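You operate a simulated robot arm through the tools that you are given. There is no shell and no other tool. Be economical: measure what you need, move in short steps, check, and stop when the job is done.

Carry out the task below with a simulated robot arm. There is one attempt and no reset: what you move stays moved.

JOB
Fill jar No. 26 to its 100 ml line with blue water and put its lid back on.
Fine: put the jar back where it stood; close the knob. Set down upright: what you pick out.

It is judged by the outcome, as a careful person would: the job done as asked, and still so three seconds after it is handed in. It fails if anything else is knocked over, pushed out of place, dropped, spilled or broken. A push-on lid holds only when it is set on centred and level and pressed home; a screw cap is set on level and turned clockwise until tight.

ROBOT AND FRAMES
A 6-joint arm with a two-finger parallel gripper, fixed in place. Base frame: the origin is at the foot of the arm, x ahead of it, y to its left, z up; the work surface is at about z = 900. Units: mm, degrees, N and s.
With the tool pointing down near the work surface it reaches from about 240 to 640 mm from the base axis. Its first joint turns from -66.0 to 66.0 degrees. Payload 2.7 kg.
The tool frame sits at the grasp point between the pads (the TCP): z along the fingers, y along the line on which they close. The tips reach 23 mm beyond it. The gripper opens to 94 mm. The fingers are 38 mm wide and 10 mm thick; the gripper's body (54 by 96 mm) begins 39 mm behind the TCP.
Orientation is that of the tool frame in the base frame, as a unit quaternion [x, y, z, w]. With the fingers straight down and closing along the base's y, the tool's x points along the base's -x, its y along +y and its z along -z.

CONTROLS
- The arm moves only by the tool send_rows. Its argument "rows" is a list of rows, each a list of 7 numbers: the turn, a rotation vector about the tool's x, y, z in units of 8 degrees (1.0 is 8 degrees), then the shift along the tool's x, y, z in units of 30 mm (1.0 is 30 mm), then the finger opening in mm, from 0 to 94. In form: [[rx, ry, rz, x, y, z, grip], ...]. A call has 1 to 12 rows; each row shifts and turns the commanded pose from where the row before left it, along the tool's axes as they then stand. A call with a number of a shift or a turn outside -1 to 1 is refused whole. Each row takes 0.2 s and may step no farther than 50 mm and 8.6 degrees from the row before; otherwise, or with a gripper value out of range, the whole call is refused. A pose out of reach is approached as far as the arm can. The call stops where the force on the tool passes 40 N (or 10 N more than at its start, if that is more) or the arm is blocked; 0.2 s more then pass. Each finger travels about 45 mm/s and halts on what it meets, pressing with about 31 N; the grip force reading is that of the motor and also rises with nothing between the fingers. The clock runs only during rows and for 0.2 s after the last one: add rows that do not move to give the fingers time. The reply holds the time, the measured pose of the TCP, the force on the tool along the base axes, the opening and the grip force, in the units named above and with some noise, with the torque about the TCP (base axes, N m) and any sound that the robot's microphone picked up, and new pictures: "pictures" is both (left out), scene, wrist or none.
- Cameras (640 x 400 px; columns grow to the right, rows downward): "scene" is fixed at [85.7, -446.3, 1407.1]; the picture's right is [0.73, -0.69, 0.00], its down [-0.30, -0.31, -0.90] and it looks along [0.62, 0.66, -0.43] (base axes); focal length 309 px, centre (320, 200). "wrist" rides on the gripper at [86, 16, -75] in the tool frame; the picture's right is [-0.18, 0.98, 0.00], its down [-0.58, -0.11, -0.81] and it looks along [-0.79, -0.15, 0.59] (tool axes); focal length 243 px, centre (320, 200). There is no depth. A picture from a camera that has moved, and an enlarged one, comes with that camera's place and axes in the base frame and with its lens. The place of the scene camera against the robot may be out by one fixed shift of up to 25 mm in any direction.
- inspect(camera, box): a new picture of the part [left, top, right, bottom] of that camera's present view, enlarged. No time passes.
- finish_job(): hands the job in; it is judged then, once.

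Work in short steps. Places have to be worked out from the pictures, the camera data and where the tool is seen: move nearer, look again, correct. Check each grasp and each placing, and mend what went wrong. You have 120 turns and 200 pictures in all, those below and enlarged ones among them. Open the gripper and draw the arm clear of the work before you hand the job in, unless the task says otherwise; then end with one line.

The tools are called after "Call:" as a command line: name --pt "numbers of a row" for each row, then --argument value for the rest, lists and objects as JSON in quotes. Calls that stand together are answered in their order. send_rows: Moves the arm, as the interface text tells. Its arguments: {"type":"object","properties":{"rows":{"type":"array","items":{"type":"array","items":{"type":"number"}}},"pictures":{"type":"string","enum":["both","scene","wrist","none"]}},"required":["rows"]} The other tools are called the same way: inspect (camera, box) takes an enlarged picture of a part of a camera's view; finish_job () hands the job in.

At the start:

```text
clock: 0.0
tool_pos: [339.7, -1.1, 1307.2]
tcp_rot: [-0.001, 1.0, -0.001, 0.0]
contact_force: [-1.1, 0.4, 0.8]
ft_torque: [-0.02, 0.02, -0.01]
grip_width: 94.0
grip_force: 0.1
```

scene: 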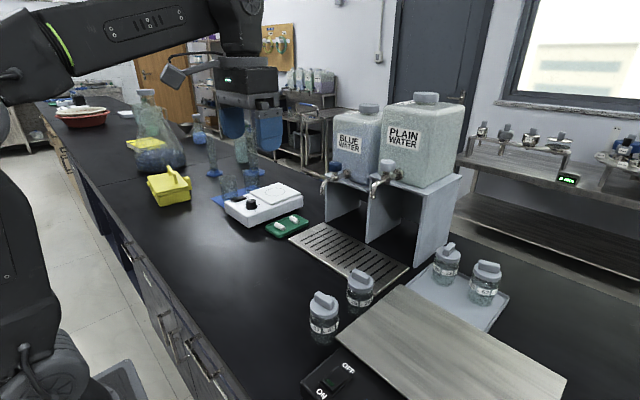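
wrist: 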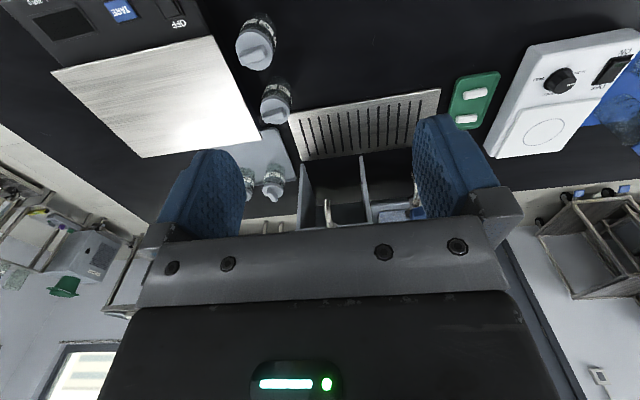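

I see four jars, two taps (blue left, plain right), a drip grating and a scale. I'll enlarge these to read the jar labels and the taps.

Call:
inspect --camera "scene" --box '[290, 230, 530, 380]'

Call:
inspect --camera "scene" --box '[300, 90, 480, 202]'

Call:
inspect --camera "wrist" --box '[180, 0, 500, 200]'

```text
2.67 times, centred on (410, 305) of scene
camera zoom: at [85.7, -446.3, 1407.1], right [0.73, -0.69, 0.0], down [-0.3, -0.31, -0.9], along [0.62, 0.66, -0.43], focal length 823 px, centre (80, -80)
```

zoom: 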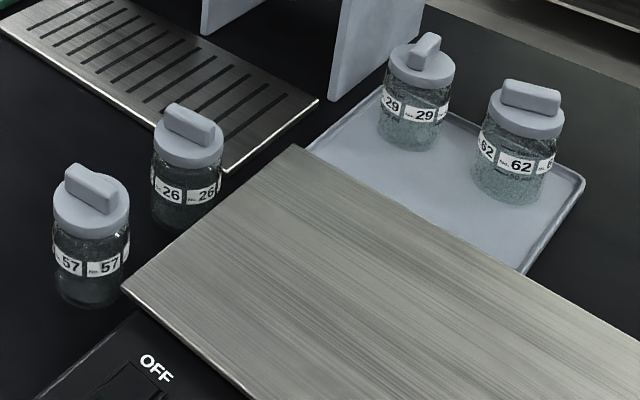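

```text
3.56 times, centred on (390, 146) of scene
camera zoom: at [85.7, -446.3, 1407.1], right [0.73, -0.69, 0.0], down [-0.3, -0.31, -0.9], along [0.62, 0.66, -0.43], focal length 1097 px, centre (71, 392)
```

zoom: 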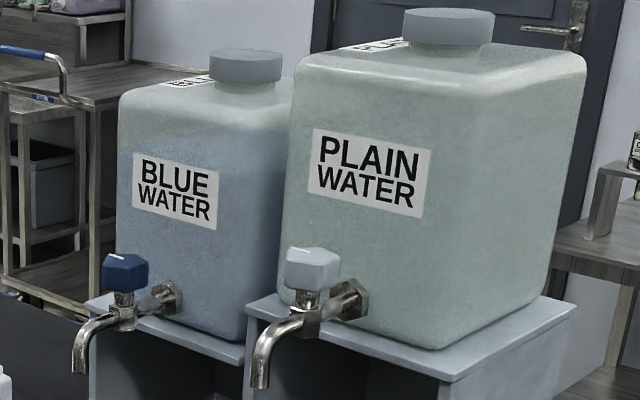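

```text
2.00 times, centred on (340, 100) of wrist
camera zoom: at [252.2, 14.2, 1382.2], right [0.18, 0.98, 0.0], down [0.58, -0.11, 0.81], along [0.79, -0.15, -0.59], focal length 485 px, centre (280, 400)
```

zoom: 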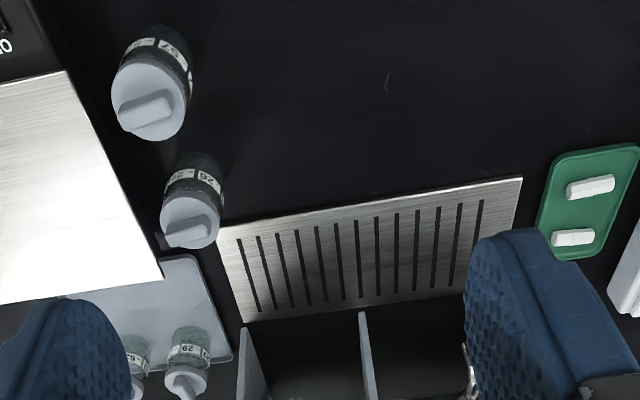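

Jar 26 is the one beside the grating, at about (490, -125), with its lid top around z 990. I'll move nearer for a better view.

Call:
send_rows --pt "0 0 0 -0.333 -0.69 0.87 94" --pt "0 0 0 -0.333 -0.69 0.87 94" --pt "0 0 0 -0.333 -0.69 0.87 94" --pt "0 0 0 -0.333 -0.69 0.87 94" --pt "0 0 0 -0.333 -0.69 0.87 94" --pt "0 0 0 -0.333 -0.69 0.87 94"

```text
clock: 1.4
tool_pos: [397.6, -125.9, 1151.5]
tcp_rot: [-0.001, 1.0, 0.0, 0.001]
contact_force: [0.5, 0.9, 0.0]
ft_torque: [0.02, 0.0, 0.01]
grip_width: 94.1
grip_force: 0.1
camera wrist: at [311.5, -110.4, 1225.5], right [0.18, 0.98, 0.0], down [0.58, -0.11, 0.81], along [0.79, -0.15, -0.59], focal length 243 px, centre (320, 200)
```

scene: 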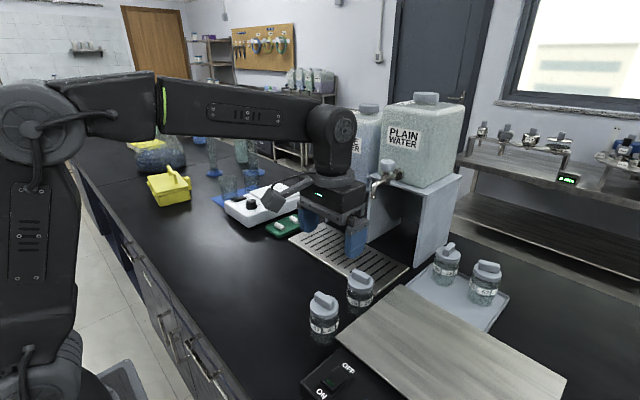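
wrist: 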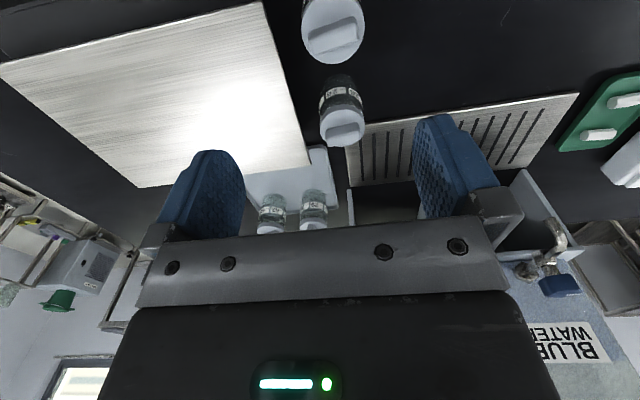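

Call:
inspect --camera "wrist" --box '[480, 160, 640, 300]'

Call:
inspect --camera "wrist" --box '[280, 0, 420, 160]'

```text
2.86 times, centred on (560, 230) of wrist
camera zoom: at [311.5, -110.4, 1225.5], right [0.18, 0.98, 0.0], down [0.58, -0.11, 0.81], along [0.79, -0.15, -0.59], focal length 693 px, centre (-366, 114)
```

zoom: 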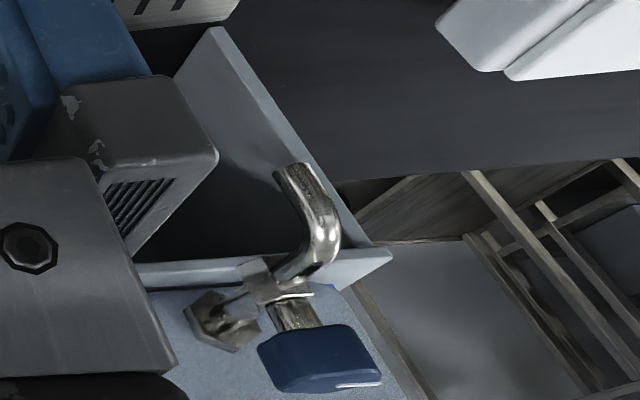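

```text
2.50 times, centred on (350, 80) of wrist
camera zoom: at [311.5, -110.4, 1225.5], right [0.18, 0.98, 0.0], down [0.58, -0.11, 0.81], along [0.79, -0.15, -0.59], focal length 606 px, centre (245, 500)
```

zoom: 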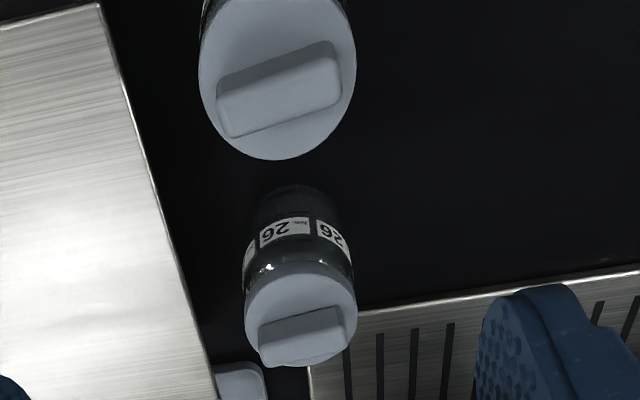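

The blue spout tip comes out near (630, 134, 1060) and its knob near (679, 133, 1130). I'll move up and left for a second, clearer view of the tap.

Call:
send_rows --pt "0 0 0 -0.09 0.88 -0.58 94" --pt "0 0 0 -0.09 0.88 -0.58 94" --pt "0 0 0 -0.09 0.88 -0.58 94" --pt "0 0 0 -0.09 0.88 -0.58 94" --pt "0 0 0 -0.09 0.88 -0.58 94" --pt "0 0 0 -0.09 0.88 -0.58 94" --pt "0 0 0 -0.09 0.88 -0.58 94" --pt "0 0 0 -0.09 0.88 -0.58 94" --pictures "wrist"

Call:
inspect --camera "wrist" --box '[240, 40, 480, 220]'

```text
clock: 3.2
tool_pos: [420.7, 85.8, 1289.8]
tcp_rot: [0.0, 1.0, 0.0, 0.0]
contact_force: [0.0, -0.1, 0.5]
ft_torque: [0.02, 0.0, -0.01]
grip_width: 94.0
grip_force: 0.0
camera wrist: at [334.0, 101.3, 1364.9], right [0.18, 0.98, 0.0], down [0.58, -0.11, 0.81], along [0.79, -0.15, -0.59], focal length 243 px, centre (320, 200)
```

wrist: 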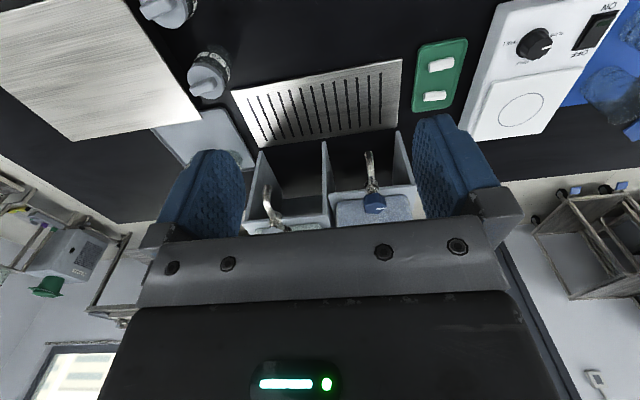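

```text
2.22 times, centred on (360, 130) of wrist
camera zoom: at [334.0, 101.3, 1364.9], right [0.18, 0.98, 0.0], down [0.58, -0.11, 0.81], along [0.79, -0.15, -0.59], focal length 539 px, centre (231, 356)
```

zoom: 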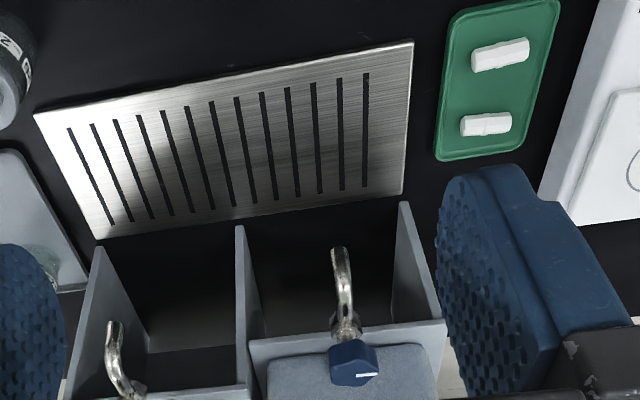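

Blue spout is about (623, 129, 1063), knob centre about (672, 129, 1132). Jar 26's lid has a tab running roughly along y, so I'll turn the tool about 80° to grip it, lowering at the same time.

Call:
send_rows --pt "0 0 0.916 0 0 0.5 60" --pt "0 0 0.916 0 0 0.5 60" --pt "0 0 0.916 0 0 0.5 60" --pt "0 0 0.916 0 0 0.5 60" --pt "0 0 0.916 0 0 0.5 60" --pt "0 0 0.916 0 0 0.5 60" --pt "0 0 0.916 0 0 0.5 60" --pt "0 0 0.916 0 0 0.5 60" --pt "0 0 0.916 0 0 0.5 60" --pt "0 0 0.916 0 0 0.5 60" --pt "0 0 0.916 0 0 0.5 60" --pictures "none"

```text
clock: 5.6
tool_pos: [420.2, 86.1, 1123.8]
tcp_rot: [0.647, 0.762, 0.0, 0.0]
contact_force: [-0.8, -0.5, -0.3]
ft_torque: [0.02, -0.01, -0.02]
grip_width: 60.1
grip_force: 0.2
```

Call:
send_rows --pt "0 0 0 -0.885 0.172 0.1 60" --pt "0 0 0 -0.885 0.172 0.1 60" --pt "0 0 0 -0.885 0.172 0.1 60" --pt "0 0 0 -0.885 0.172 0.1 60" --pt "0 0 0 -0.885 0.172 0.1 60" --pt "0 0 0 -0.885 0.172 0.1 60" --pt "0 0 0 -0.885 0.172 0.1 60" --pt "0 0 0 -0.885 0.172 0.1 60"

Call:
inspect --camera "wrist" --box '[240, 0, 440, 200]'

```text
clock: 7.4
tool_pos: [496.5, -118.2, 1099.7]
tcp_rot: [0.647, 0.763, -0.001, 0.0]
contact_force: [-0.8, 0.0, -0.2]
ft_torque: [0.01, 0.0, -0.03]
grip_width: 60.0
grip_force: 0.2
camera wrist: at [498.4, -30.2, 1175.1], right [1.0, -0.02, 0.0], down [-0.01, -0.59, 0.81], along [-0.02, -0.81, -0.59], focal length 243 px, centre (320, 200)
```

scene: 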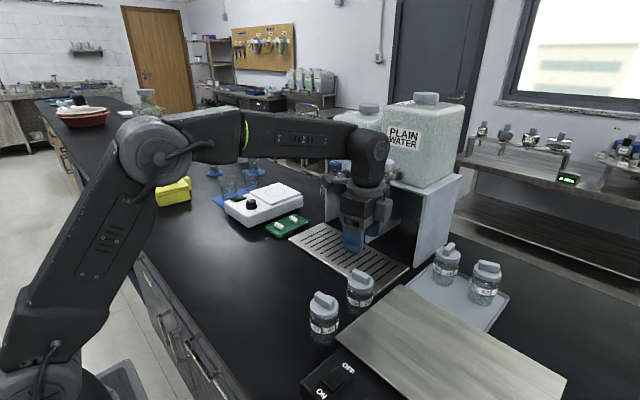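
wrist: 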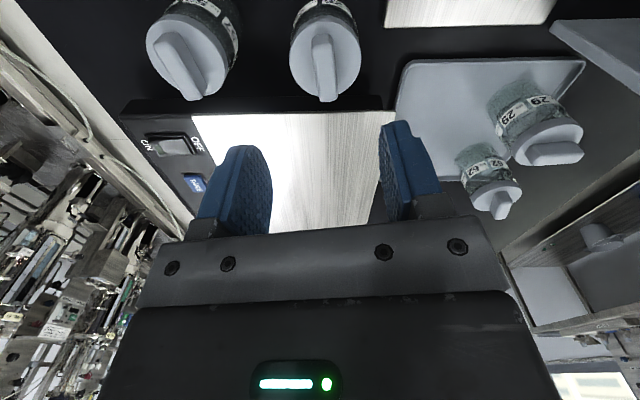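

```text
2.00 times, centred on (340, 100) of wrist
camera zoom: at [498.4, -30.2, 1175.1], right [1.0, -0.02, 0.0], down [-0.01, -0.59, 0.81], along [-0.02, -0.81, -0.59], focal length 485 px, centre (280, 400)
```

zoom: 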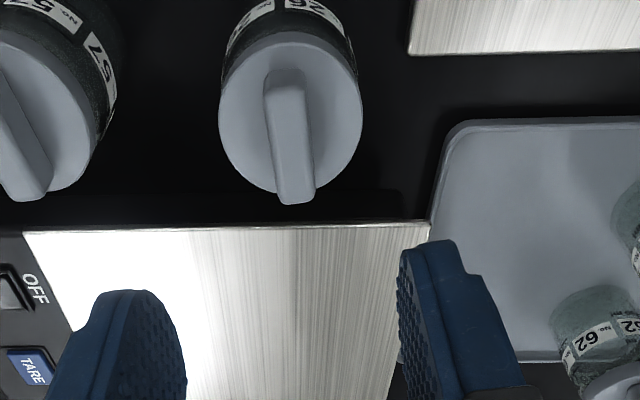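

Lid centre is about (499.7, -114), tab yaw about 5°. I'll centre over it, trim the yaw and lower to just above the tab.

Call:
send_rows --pt "0 0 0.55 0 0 0 40" --pt "0 0 0 0.12 0.12 0.57 40" --pt "0 0 0 0 0 0.57 40" --pt "0 0 0 0 0 0.57 40" --pt "0 0 0 0 0 0 40"

Call:
inspect --camera "wrist" --box '[220, 0, 440, 220]'

Call:
inspect --camera "scene" --box '[300, 200, 430, 330]'

```text
clock: 8.6
tool_pos: [499.6, -112.5, 1048.5]
tcp_rot: [0.675, 0.737, -0.001, 0.0]
contact_force: [0.4, -0.9, -0.5]
ft_torque: [0.04, 0.0, 0.03]
grip_width: 40.1
grip_force: 0.0
camera wrist: at [508.0, -26.6, 1124.1], right [1.0, -0.1, 0.0], down [-0.06, -0.59, 0.81], along [-0.08, -0.8, -0.59], focal length 243 px, centre (320, 200)
```

scene: 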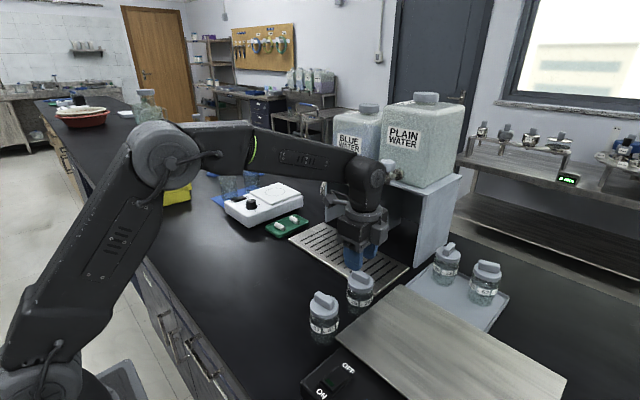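
wrist: 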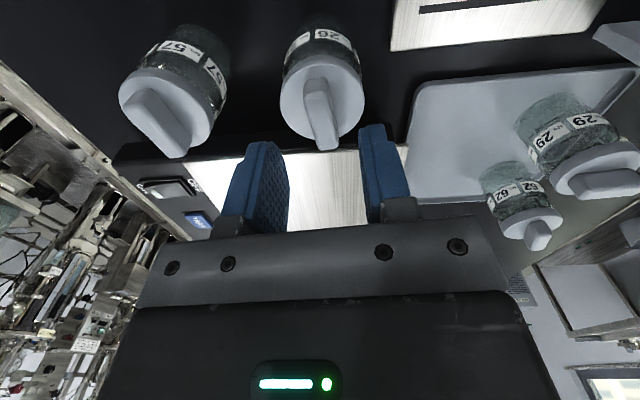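

```text
1.82 times, centred on (330, 110) of wrist
camera zoom: at [508.0, -26.6, 1124.1], right [1.0, -0.1, 0.0], down [-0.06, -0.59, 0.81], along [-0.08, -0.8, -0.59], focal length 441 px, centre (302, 364)
```

zoom: 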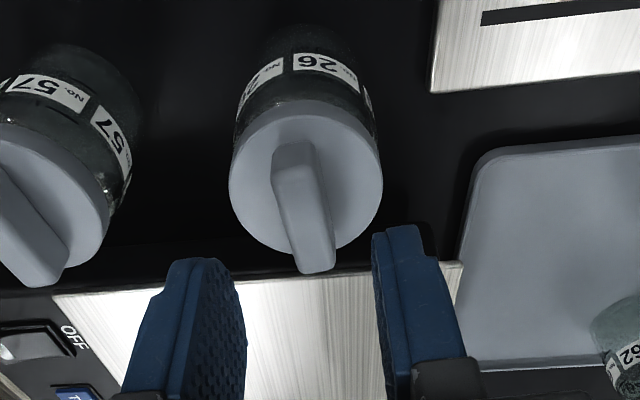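

```text
3.08 times, centred on (365, 265) of scene
camera zoom: at [85.7, -446.3, 1407.1], right [0.73, -0.69, 0.0], down [-0.3, -0.31, -0.9], along [0.62, 0.66, -0.43], focal length 950 px, centre (182, 0)
```

zoom: 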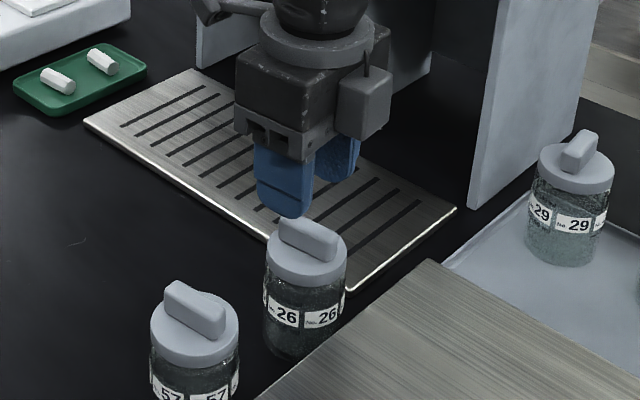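

Tab mid y is probably about -118 and its top between 985 and 1000. I'll shift slightly and descend 22 mm, then look again.

Call:
send_rows --pt "0 0 0 -0.15 0.0 0.37 36" --pt "0 0 0 0 0 0.36 36" --pt "0 0 0 0 0 0 36" --pictures "none"

Call:
inspect --camera "wrist" --box '[220, 0, 440, 220]'

Call:
inspect --camera "scene" --box '[310, 230, 410, 330]'

```text
clock: 9.4
tool_pos: [499.5, -117.6, 1027.9]
tcp_rot: [0.676, 0.737, 0.001, -0.001]
contact_force: [1.0, 0.8, 0.1]
ft_torque: [-0.01, -0.02, 0.02]
grip_width: 35.9
grip_force: 0.0
```

```text
1.82 times, centred on (330, 110) of wrist
camera zoom: at [508.4, -30.9, 1102.3], right [1.0, -0.1, 0.0], down [-0.06, -0.59, 0.81], along [-0.08, -0.8, -0.59], focal length 441 px, centre (302, 364)
```

zoom: 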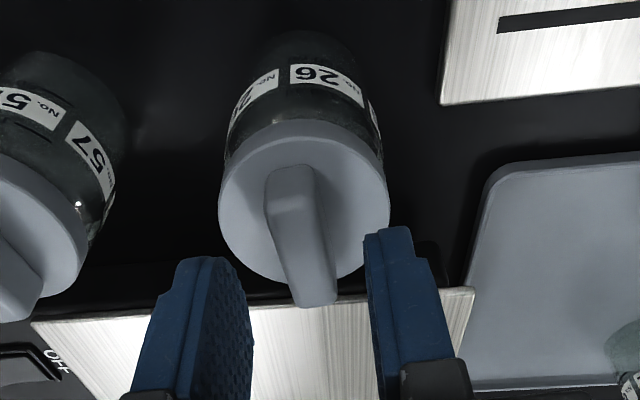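

```text
4.00 times, centred on (360, 280) of scene
camera zoom: at [85.7, -446.3, 1407.1], right [0.73, -0.69, 0.0], down [-0.3, -0.31, -0.9], along [0.62, 0.66, -0.43], focal length 1234 px, centre (160, -120)
```

zoom: 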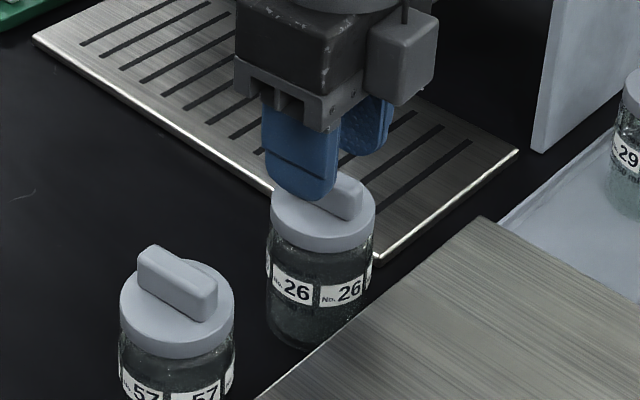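

Combining both views: disc top about z 977, tab top about 990, centred under the tool. I'll lower the tips to about z 981 beside the tab.

Call:
send_rows --pt "0 0 0 0 0 0.4 36" --pt "0 0 0 0 0 0.37 36" --pt "0 0 0 0 0 0 36" --pictures "none"

Call:
inspect --camera "wrist" --box '[220, 0, 440, 220]'

Call:
inspect --camera "scene" --box '[310, 230, 410, 330]'

```text
clock: 10.2
tool_pos: [500.5, -116.7, 1005.3]
tcp_rot: [0.676, 0.737, 0.0, 0.001]
contact_force: [-1.6, 1.3, 8.2]
ft_torque: [0.02, 0.08, 0.0]
grip_width: 35.9
grip_force: 0.1
```

```text
1.82 times, centred on (330, 110) of wrist
camera zoom: at [508.4, -30.8, 1080.0], right [1.0, -0.1, 0.0], down [-0.06, -0.59, 0.81], along [-0.08, -0.8, -0.59], focal length 441 px, centre (302, 364)
```

zoom: 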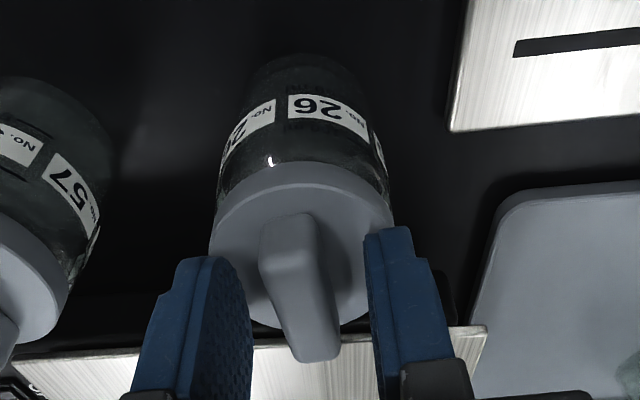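

```text
4.00 times, centred on (360, 280) of scene
camera zoom: at [85.5, -446.2, 1407.2], right [0.73, -0.69, 0.0], down [-0.3, -0.31, -0.9], along [0.62, 0.66, -0.43], focal length 1234 px, centre (160, -120)
```

zoom: 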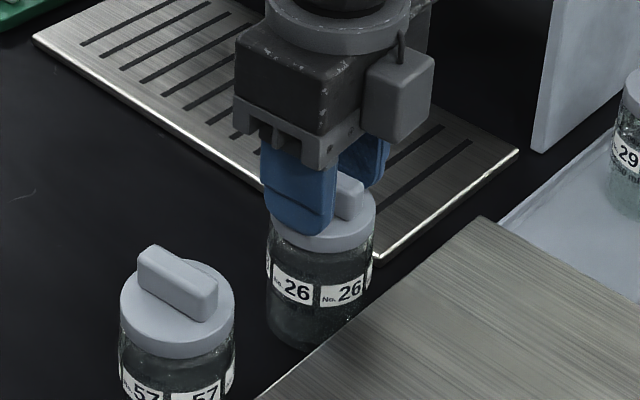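

Tips touch the disc (8 N), so its top is z≈982. I'll lift 2 mm, shift 3 mm to centre, and close on the tab.

Call:
send_rows --pt "0 0 0 0 0 -0.07 36" --pt "0 0 0 -0.1 0 0 5" --pt "0 0 0 0 0 0 5" --pt "0 0 0 0 0 0 5" --pt "0 0 0 0 0 0 5" --pictures "none"

Call:
inspect --camera "wrist" --box '[220, 0, 440, 220]'

```text
clock: 11.4
tool_pos: [499.8, -120.2, 1007.4]
tcp_rot: [0.675, 0.737, -0.001, 0.0]
contact_force: [1.0, -0.1, -0.1]
ft_torque: [0.04, 0.04, -0.02]
grip_width: 13.5
grip_force: 30.7
heard: snap
```

```text
1.82 times, centred on (330, 110) of wrist
camera zoom: at [508.7, -33.7, 1081.3], right [1.0, -0.1, 0.0], down [-0.06, -0.59, 0.81], along [-0.08, -0.8, -0.59], focal length 441 px, centre (302, 364)
```

zoom: 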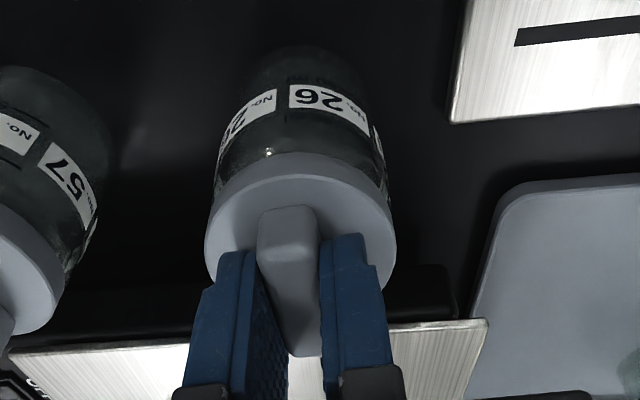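

Gripped at 13.5 mm; a "snap" means the push-on lid has loosened. I'll lift a little and check that the jar stays.

Call:
send_rows --pt "0 0 0 0 0 -0.2 5" --pt "0 0 0 0 0 -0.3 5" --pt "0 0 0 0 0 -0.3 5" --pt "0 0 0 0 0 0 5" --pictures "none"

Call:
inspect --camera "scene" --box '[310, 230, 410, 330]'

Call:
inspect --camera "wrist" --box '[220, 0, 440, 220]'

```text
clock: 12.4
tool_pos: [501.1, -119.0, 1032.3]
tcp_rot: [0.675, 0.738, 0.001, 0.0]
contact_force: [0.3, -0.5, 0.0]
ft_torque: [0.03, -0.03, -0.02]
grip_width: 13.8
grip_force: 30.6
```

```text
4.00 times, centred on (360, 280) of scene
camera zoom: at [85.7, -446.3, 1407.1], right [0.73, -0.69, 0.0], down [-0.3, -0.31, -0.9], along [0.62, 0.66, -0.43], focal length 1234 px, centre (160, -120)
```

zoom: 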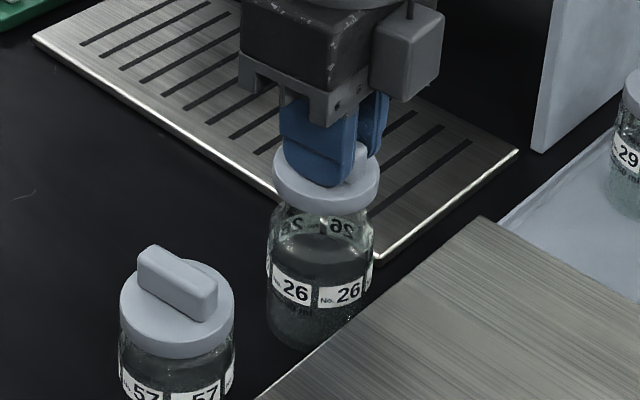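

```text
1.82 times, centred on (330, 110) of wrist
camera zoom: at [508.9, -33.4, 1105.7], right [1.0, -0.1, 0.0], down [-0.06, -0.59, 0.81], along [-0.08, -0.8, -0.59], focal length 441 px, centre (302, 364)
```

zoom: 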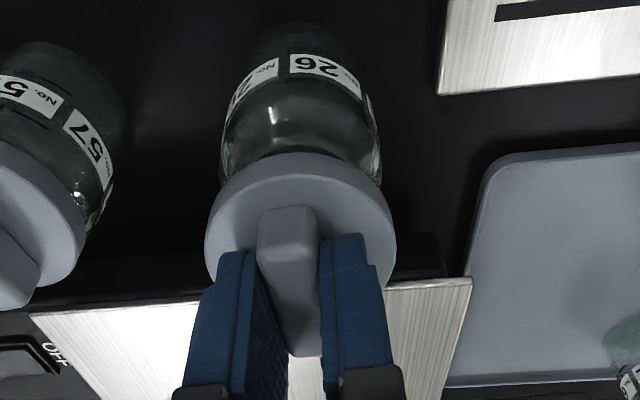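

The lid is off and held; the jar stayed put. I'll carry the lid to free table at about (420, 10).

Call:
send_rows --pt "0 0 0 0 0 -0.9 5" --pt "0 0 0 0.75 -0.385 0 5" --pt "0 0 0 0.75 -0.385 0 5" --pt "0 0 0 0.75 -0.385 0 5" --pt "0 0 0 0.75 -0.385 0 5" --pt "0 0 0 0.76 -0.385 0 5" --pt "0 0 0 0.76 -0.385 0.5 5" --pt "0 0 0 0 0 0.8 5" --pt "0 0 0 0 0 0.8 5" --pt "0 0 0 0 0 0.8 5" --pt "0 0 0 0 0 0 5"

Call:
inspect --camera "scene" --box '[310, 250, 400, 350]'

Call:
inspect --camera "scene" --box '[220, 200, 340, 320]'

```text
clock: 14.8
tool_pos: [417.5, 9.3, 970.1]
tcp_rot: [0.676, 0.737, 0.001, 0.001]
contact_force: [0.5, 0.3, 0.6]
ft_torque: [-0.02, 0.01, 0.0]
grip_width: 13.9
grip_force: 31.2
camera wrist: at [426.5, 95.1, 1044.7], right [1.0, -0.1, 0.0], down [-0.06, -0.59, 0.81], along [-0.08, -0.8, -0.59], focal length 243 px, centre (320, 200)
```

scene: 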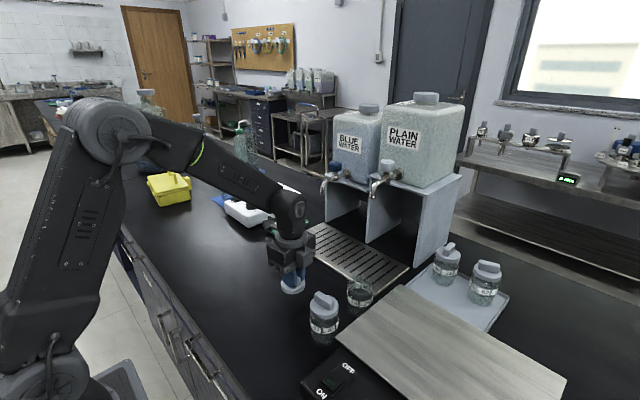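
wrist: 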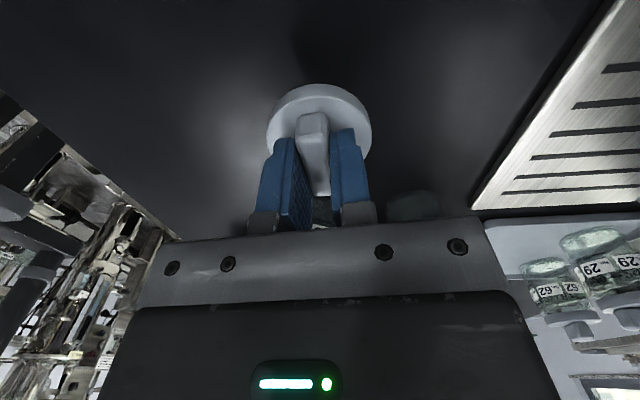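

```text
4.00 times, centred on (355, 300) of scene
camera zoom: at [85.7, -446.3, 1407.1], right [0.73, -0.69, 0.0], down [-0.3, -0.31, -0.9], along [0.62, 0.66, -0.43], focal length 1234 px, centre (180, -200)
```

zoom: 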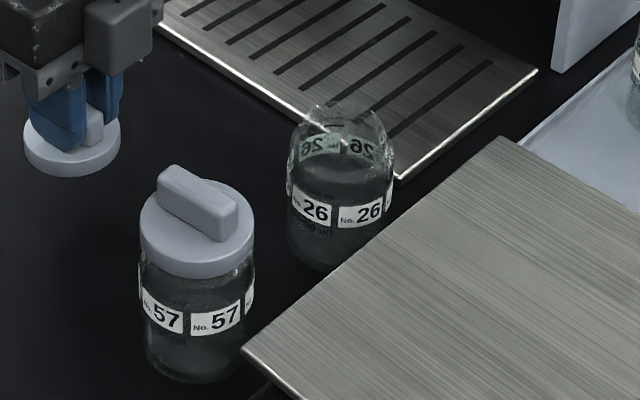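

```text
3.33 times, centred on (280, 260) of scene
camera zoom: at [85.7, -446.3, 1407.1], right [0.73, -0.69, 0.0], down [-0.3, -0.31, -0.9], along [0.62, 0.66, -0.43], focal length 1029 px, centre (453, 0)
```

zoom: 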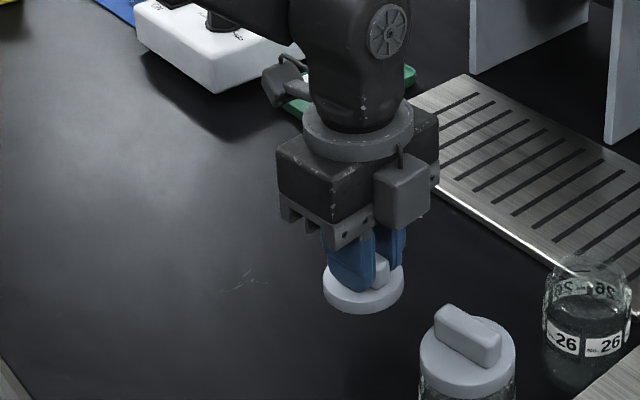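

Now I'll lower the lid onto the table in small steps.

Call:
send_rows --pt "0 0 0 0 0 0.4 5" --pt "0 0 0 0 0 0.3 5" --pt "0 0 0 0 0 0.12 5" --pt "0 0 0 0 0 0.08 5" --pictures "none"

Call:
inspect --camera "scene" --box '[240, 220, 340, 320]'

```text
clock: 15.8
tool_pos: [419.2, 7.2, 943.4]
tcp_rot: [0.676, 0.737, 0.0, 0.0]
contact_force: [0.9, 0.0, 0.0]
ft_torque: [0.0, -0.03, 0.01]
grip_width: 13.7
grip_force: 31.1
```

```text
4.00 times, centred on (290, 270) of scene
camera zoom: at [85.7, -446.3, 1407.1], right [0.73, -0.69, 0.0], down [-0.3, -0.31, -0.9], along [0.62, 0.66, -0.43], focal length 1234 px, centre (440, -80)
```

zoom: 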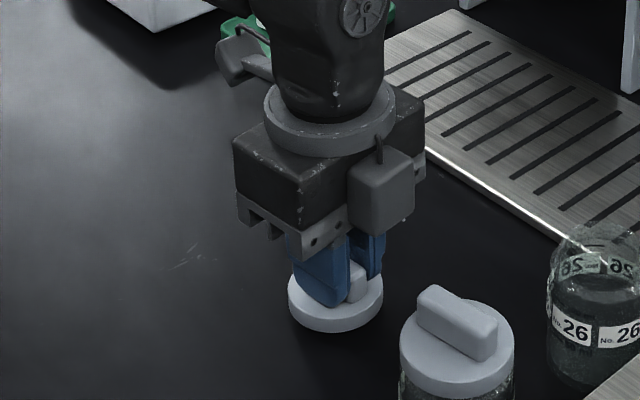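

Call:
send_rows --pt "0 0 0 0 0 0.06 5" --pt "0 0 0 0 0 0.06 5" --pt "0 0 0 0 0 0.06 5" --pictures "none"

```text
clock: 16.6
tool_pos: [418.4, 8.6, 938.1]
tcp_rot: [0.676, 0.737, 0.001, 0.0]
contact_force: [-0.1, 0.6, -0.4]
ft_torque: [0.01, 0.0, -0.04]
grip_width: 13.6
grip_force: 30.9
```

No contact yet; I continue down in 2 mm steps.

Call:
send_rows --pt "0 0 0 0 0 0.06 5" --pt "0 0 0 0 0 0.06 5" --pictures "none"

Call:
inspect --camera "scene" --box '[270, 260, 330, 310]'

```text
clock: 17.2
tool_pos: [418.4, 7.3, 934.0]
tcp_rot: [0.675, 0.738, 0.0, 0.0]
contact_force: [-0.4, 0.1, -0.2]
ft_torque: [0.05, 0.01, -0.02]
grip_width: 13.5
grip_force: 30.7
```

```text
8.00 times, centred on (300, 285) of scene
camera zoom: at [85.7, -446.3, 1407.1], right [0.73, -0.69, 0.0], down [-0.3, -0.31, -0.9], along [0.62, 0.66, -0.43], focal length 2469 px, centre (480, -480)
```

zoom: 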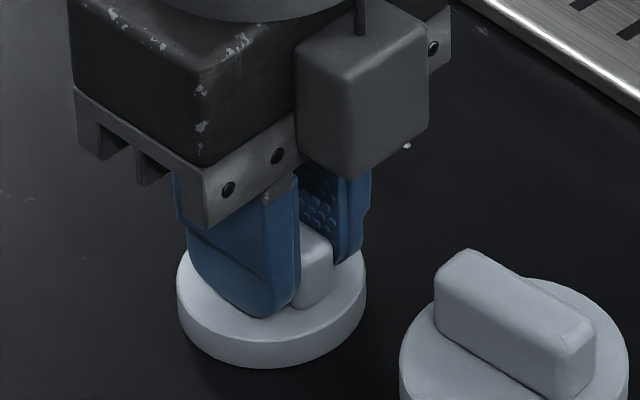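

Call:
send_rows --pt "0 0 0 0 0 0.05 5" --pt "0 0 0 0 0 0.05 5" --pictures "none"

```text
clock: 17.8
tool_pos: [419.3, 8.8, 934.7]
tcp_rot: [0.676, 0.737, 0.002, 0.001]
contact_force: [-14.1, -0.1, 35.1]
ft_torque: [0.13, 0.27, 0.07]
grip_width: 14.0
grip_force: 30.8
```

Contact: the lid is on the table. I'll ease off 2 mm, open, and rise.

Call:
send_rows --pt "0 0 0 0 0 -0.1 5" --pt "0 0 0 0 0 0 40" --pt "0 0 0 0 0 0 40" --pt "0 0 0 0 0 0 40" --pt "0 0 0 0 0 -0.5 40" --pt "0 0 0 0 0 -0.9 40" --pt "0 0 0 0 0 -0.9 40" --pt "0 0 0 0 0 -0.9 60" --pictures "wrist"

Call:
inspect --camera "scene" --box '[270, 260, 330, 310]'

Call:
inspect --camera "scene" --box '[335, 270, 385, 320]'

```text
clock: 19.6
tool_pos: [417.6, 9.3, 1030.4]
tcp_rot: [0.676, 0.737, 0.0, 0.0]
contact_force: [0.4, 0.9, -0.1]
ft_torque: [0.0, 0.0, 0.04]
grip_width: 60.1
grip_force: 0.1
camera wrist: at [427.5, 95.0, 1106.0], right [1.0, -0.1, 0.0], down [-0.06, -0.59, 0.81], along [-0.08, -0.8, -0.59], focal length 243 px, centre (320, 200)
```

wrist: 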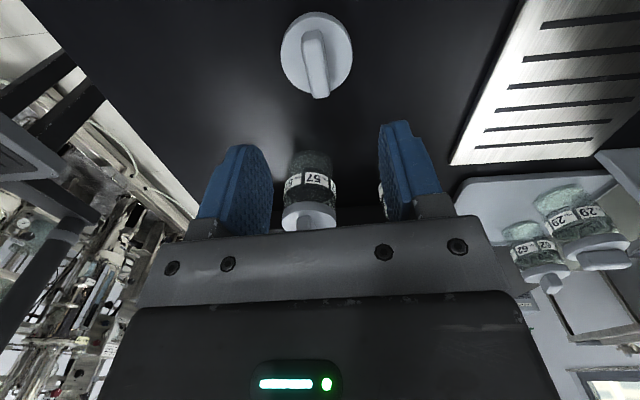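

```text
8.00 times, centred on (300, 285) of scene
camera zoom: at [85.7, -446.3, 1407.1], right [0.73, -0.69, 0.0], down [-0.3, -0.31, -0.9], along [0.62, 0.66, -0.43], focal length 2469 px, centre (480, -480)
```

zoom: 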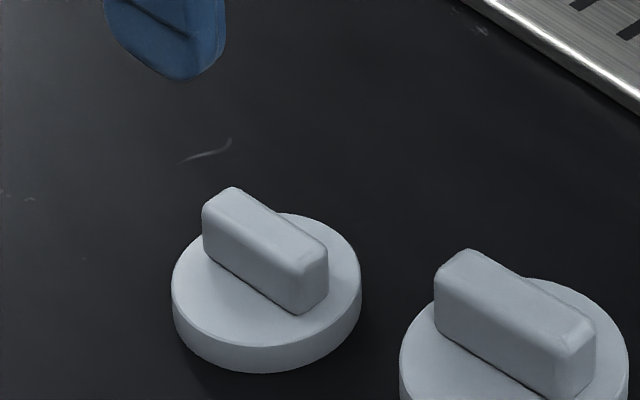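

```text
8.00 times, centred on (360, 295) of scene
camera zoom: at [85.7, -446.3, 1407.1], right [0.73, -0.69, 0.0], down [-0.3, -0.31, -0.9], along [0.62, 0.66, -0.43], focal length 2469 px, centre (0, -560)
```

zoom: 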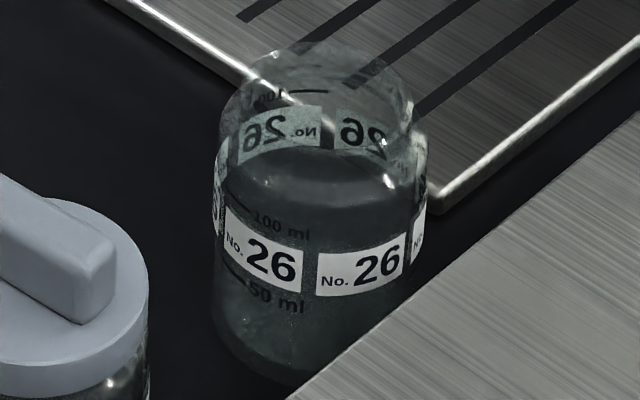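

The lid stands tab-up on the table, and the jar has clear 50 and 100 ml lines. The spout would block a vertical gripper, so I'll tilt 30° (body leaning to +y) and take the jar by its side. First I raise, tilt and move above jar 26.

Call:
send_rows --pt "0 0 0 0 0 -1 84" --pt "0 0 0 0 0 -1 84" --pt "0 -0.9375 0 0 0 0 84" --pt "0 -0.9375 0 0 0 0 84" --pt "0 -0.9375 0 0 0 0 84" --pt "0 -0.9375 0 0 0 0 84" --pt "0 0 0 -0.66 0.472 0.612 84" --pt "0 0 0 -0.66 0.472 0.612 84" --pt "0 0 0 -0.66 0.472 0.612 84" --pt "0 0 0 -0.66 0.472 0.612 84" --pt "0 0 0 -0.66 0.472 0.612 84" --pt "0 0 0 0 0 0 84"

Call:
inspect --camera "wrist" --box '[220, 0, 440, 220]'

```text
clock: 22.2
tool_pos: [500.5, -116.7, 1060.4]
tcp_rot: [0.653, 0.712, -0.175, 0.191]
contact_force: [0.0, -0.1, -1.2]
ft_torque: [0.0, -0.01, 0.03]
grip_width: 84.0
grip_force: 0.0
camera wrist: at [507.4, -5.2, 1082.5], right [0.99, -0.07, 0.09], down [-0.1, -0.11, 0.99], along [-0.06, -0.99, -0.12], focal length 243 px, centre (320, 200)
```

scene: 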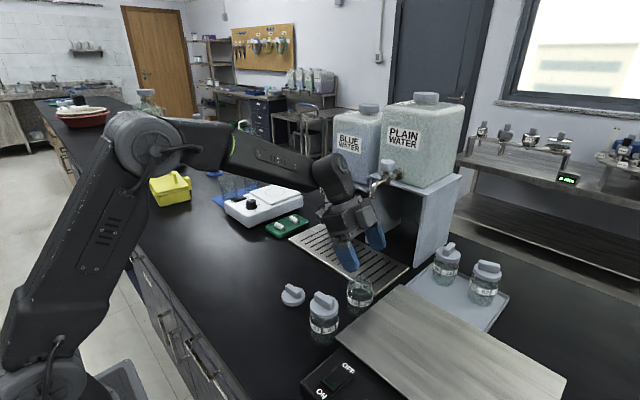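
wrist: 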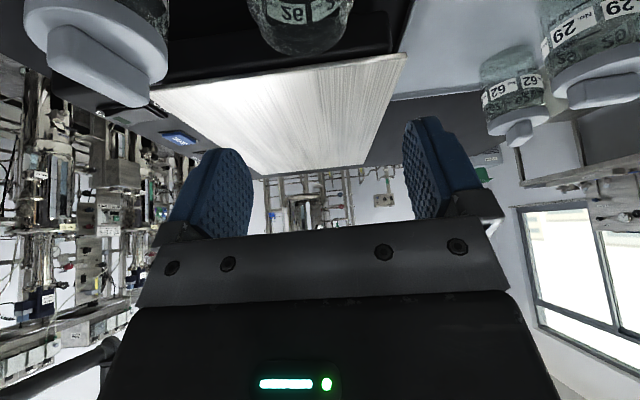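

```text
1.82 times, centred on (330, 110) of wrist
camera zoom: at [507.4, -5.2, 1082.5], right [0.99, -0.07, 0.09], down [-0.1, -0.11, 0.99], along [-0.06, -0.99, -0.12], focal length 441 px, centre (302, 364)
```

zoom: 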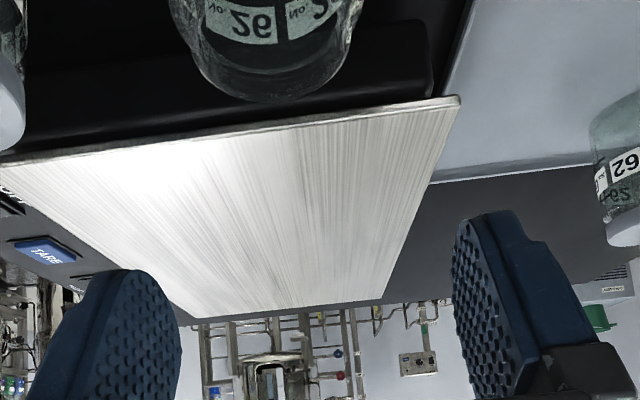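

The jar is centred within 2–3 mm between the open fingers. I descend vertically most of the way and look.

Call:
send_rows --pt "0 0 0 0.458 -0.02 0.794 84" --pt "0 0 0 0.458 -0.02 0.794 84" --pt "0 0 0 0.458 -0.02 0.794 84" --pt "0 0 0 0 0 0 84"

Call:
inspect --camera "scene" --box '[310, 230, 410, 330]'

```text
clock: 23.2
tool_pos: [499.3, -118.1, 977.9]
tcp_rot: [0.652, 0.713, -0.175, 0.191]
contact_force: [-1.2, 1.1, 0.4]
ft_torque: [0.03, 0.0, -0.02]
grip_width: 84.0
grip_force: 0.0
camera wrist: at [505.6, -5.0, 1000.1], right [0.99, -0.07, 0.09], down [-0.1, -0.11, 0.99], along [-0.06, -0.99, -0.12], focal length 243 px, centre (320, 200)
```

scene: 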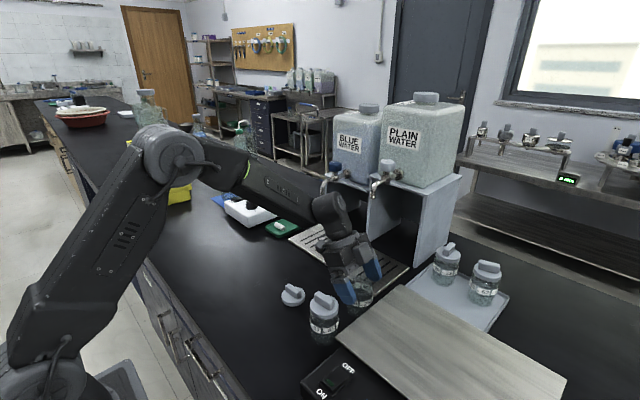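
wrist: 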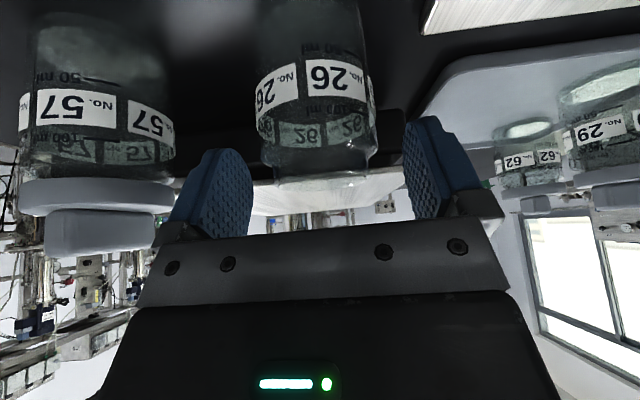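

```text
4.00 times, centred on (360, 280) of scene
camera zoom: at [85.7, -446.3, 1407.1], right [0.73, -0.69, 0.0], down [-0.3, -0.31, -0.9], along [0.62, 0.66, -0.43], focal length 1234 px, centre (160, -120)
```

zoom: 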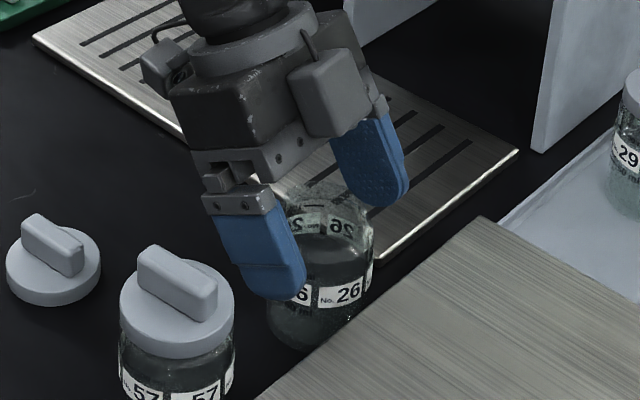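

Call:
inspect --camera "wrist" --box '[240, 0, 400, 200]'

```text
2.00 times, centred on (320, 100) of wrist
camera zoom: at [505.6, -5.0, 1000.1], right [0.99, -0.07, 0.09], down [-0.1, -0.11, 0.99], along [-0.06, -0.99, -0.12], focal length 485 px, centre (320, 400)
```

zoom: 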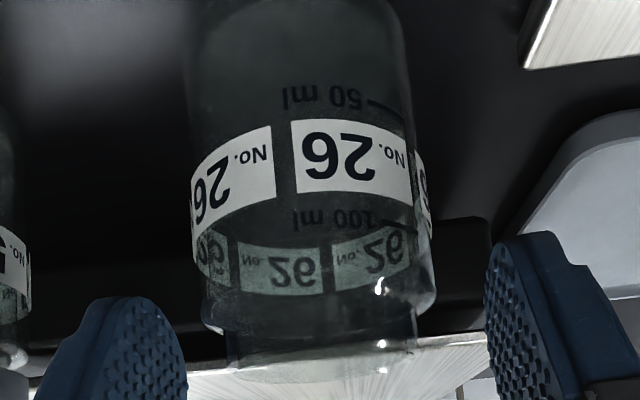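

The jar is empty, its rim at z≈978. I descend the last 27 mm with a small centring shift and close.

Call:
send_rows --pt "0 0 0 0.26 -0.03 0.36 84" --pt "0 0 0 0.26 -0.03 0.36 84" --pt "0 0 0 0 0 0 84" --pictures "none"

Call:
inspect --camera "wrist" --box '[200, 0, 440, 240]'

Call:
inspect --camera "scene" --box '[310, 230, 410, 330]'

```text
clock: 24.0
tool_pos: [496.2, -114.1, 952.1]
tcp_rot: [0.653, 0.712, -0.174, 0.19]
contact_force: [-0.2, -0.6, 0.3]
ft_torque: [-0.01, 0.01, -0.01]
grip_width: 83.9
grip_force: 0.1
```

```text
1.67 times, centred on (320, 120) of wrist
camera zoom: at [503.3, -2.0, 973.5], right [0.99, -0.07, 0.09], down [-0.1, -0.11, 0.99], along [-0.06, -0.99, -0.12], focal length 404 px, centre (320, 333)
```

zoom: 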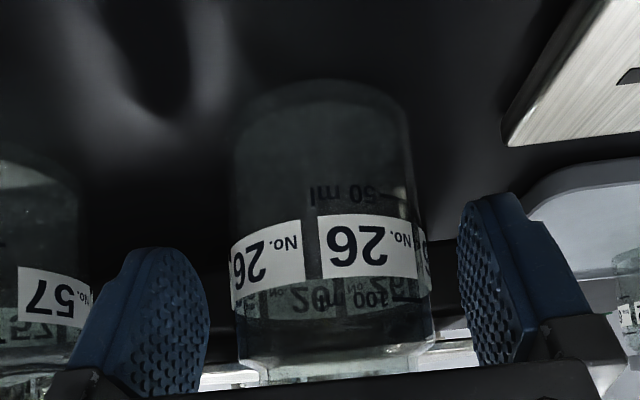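

```text
4.00 times, centred on (360, 280) of scene
camera zoom: at [85.7, -446.3, 1407.1], right [0.73, -0.69, 0.0], down [-0.3, -0.31, -0.9], along [0.62, 0.66, -0.43], focal length 1234 px, centre (160, -120)
```

zoom: 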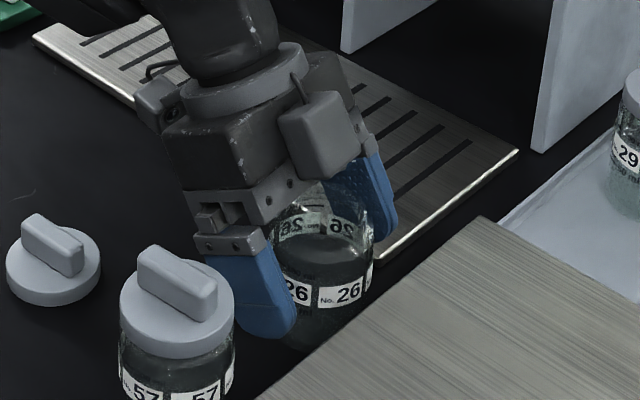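

Jar is ~3 mm to the +x side; I centre and close gently on it.

Call:
send_rows --pt "0 0 0 -0.05 0.1 0.03 84" --pt "0 0 0 0 0 0 70" --pt "0 0 0 0 0 0 62" --pt "0 0 0 0 0 0 40" --pt "0 0 0 0 0 0 40" --pt "0 0 0 0 0 0 40" --pictures "none"

Call:
inspect --camera "wrist" --box '[200, 0, 440, 240]'

Call:
inspect --camera "scene" --box '[310, 230, 410, 330]'

```text
clock: 25.4
tool_pos: [501.5, -117.1, 951.4]
tcp_rot: [0.653, 0.712, -0.175, 0.191]
contact_force: [-1.1, -0.5, 0.4]
ft_torque: [-0.08, 0.04, 0.04]
grip_width: 55.4
grip_force: 30.6
```

```text
1.67 times, centred on (320, 120) of wrist
camera zoom: at [506.8, -3.9, 973.6], right [0.99, -0.07, 0.09], down [-0.1, -0.11, 0.99], along [-0.06, -0.99, -0.12], focal length 404 px, centre (320, 333)
```

zoom: 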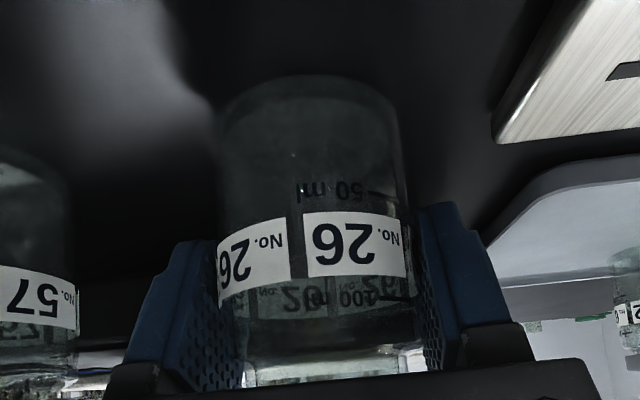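

```text
4.00 times, centred on (360, 280) of scene
camera zoom: at [85.7, -446.3, 1407.1], right [0.73, -0.69, 0.0], down [-0.3, -0.31, -0.9], along [0.62, 0.66, -0.43], focal length 1234 px, centre (160, -120)
```

zoom: 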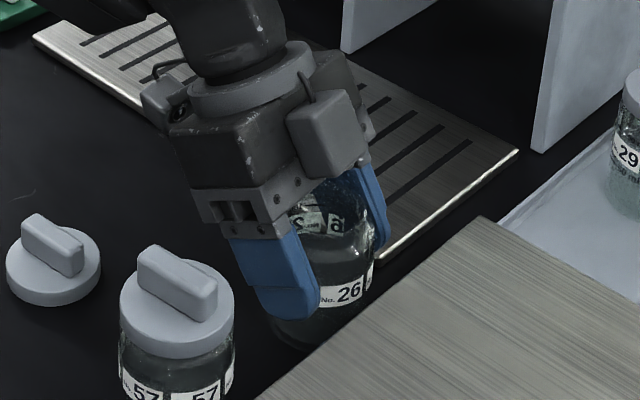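

Firm grasp at 55.4 mm. I'll lift about 110 mm straight up and check.

Call:
send_rows --pt "0 0 0 -0.2 0 -0.346 40" --pt "0 0 0 -0.4 0 -0.693 40" --pt "0 0 0 -0.4 0 -0.693 40" --pt "0 0 0 -0.4 0 -0.693 40" --pt "0 0 0 -0.433 0 -0.75 40" --pt "0 0 0 0 0 0 40"

```text
clock: 26.8
tool_pos: [500.8, -116.1, 1062.8]
tcp_rot: [0.652, 0.712, -0.174, 0.191]
contact_force: [0.3, 0.3, -2.1]
ft_torque: [0.02, -0.01, 0.01]
grip_width: 55.3
grip_force: 30.9
camera wrist: at [506.8, -3.4, 1083.7], right [0.99, -0.07, 0.09], down [-0.1, -0.11, 0.99], along [-0.06, -0.99, -0.12], focal length 243 px, centre (320, 200)
```

scene: 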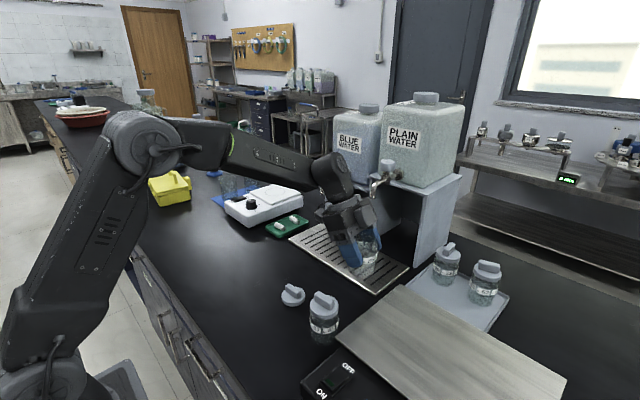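
wrist: 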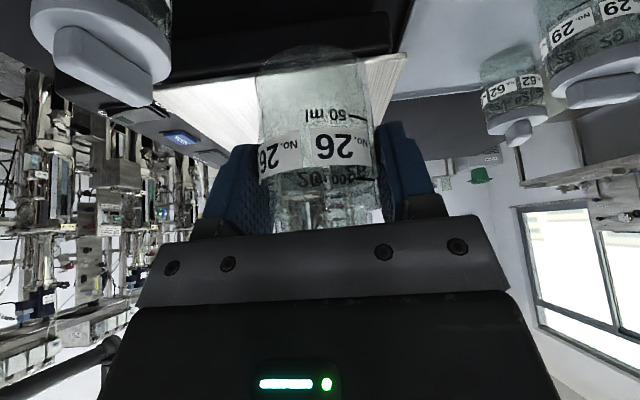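

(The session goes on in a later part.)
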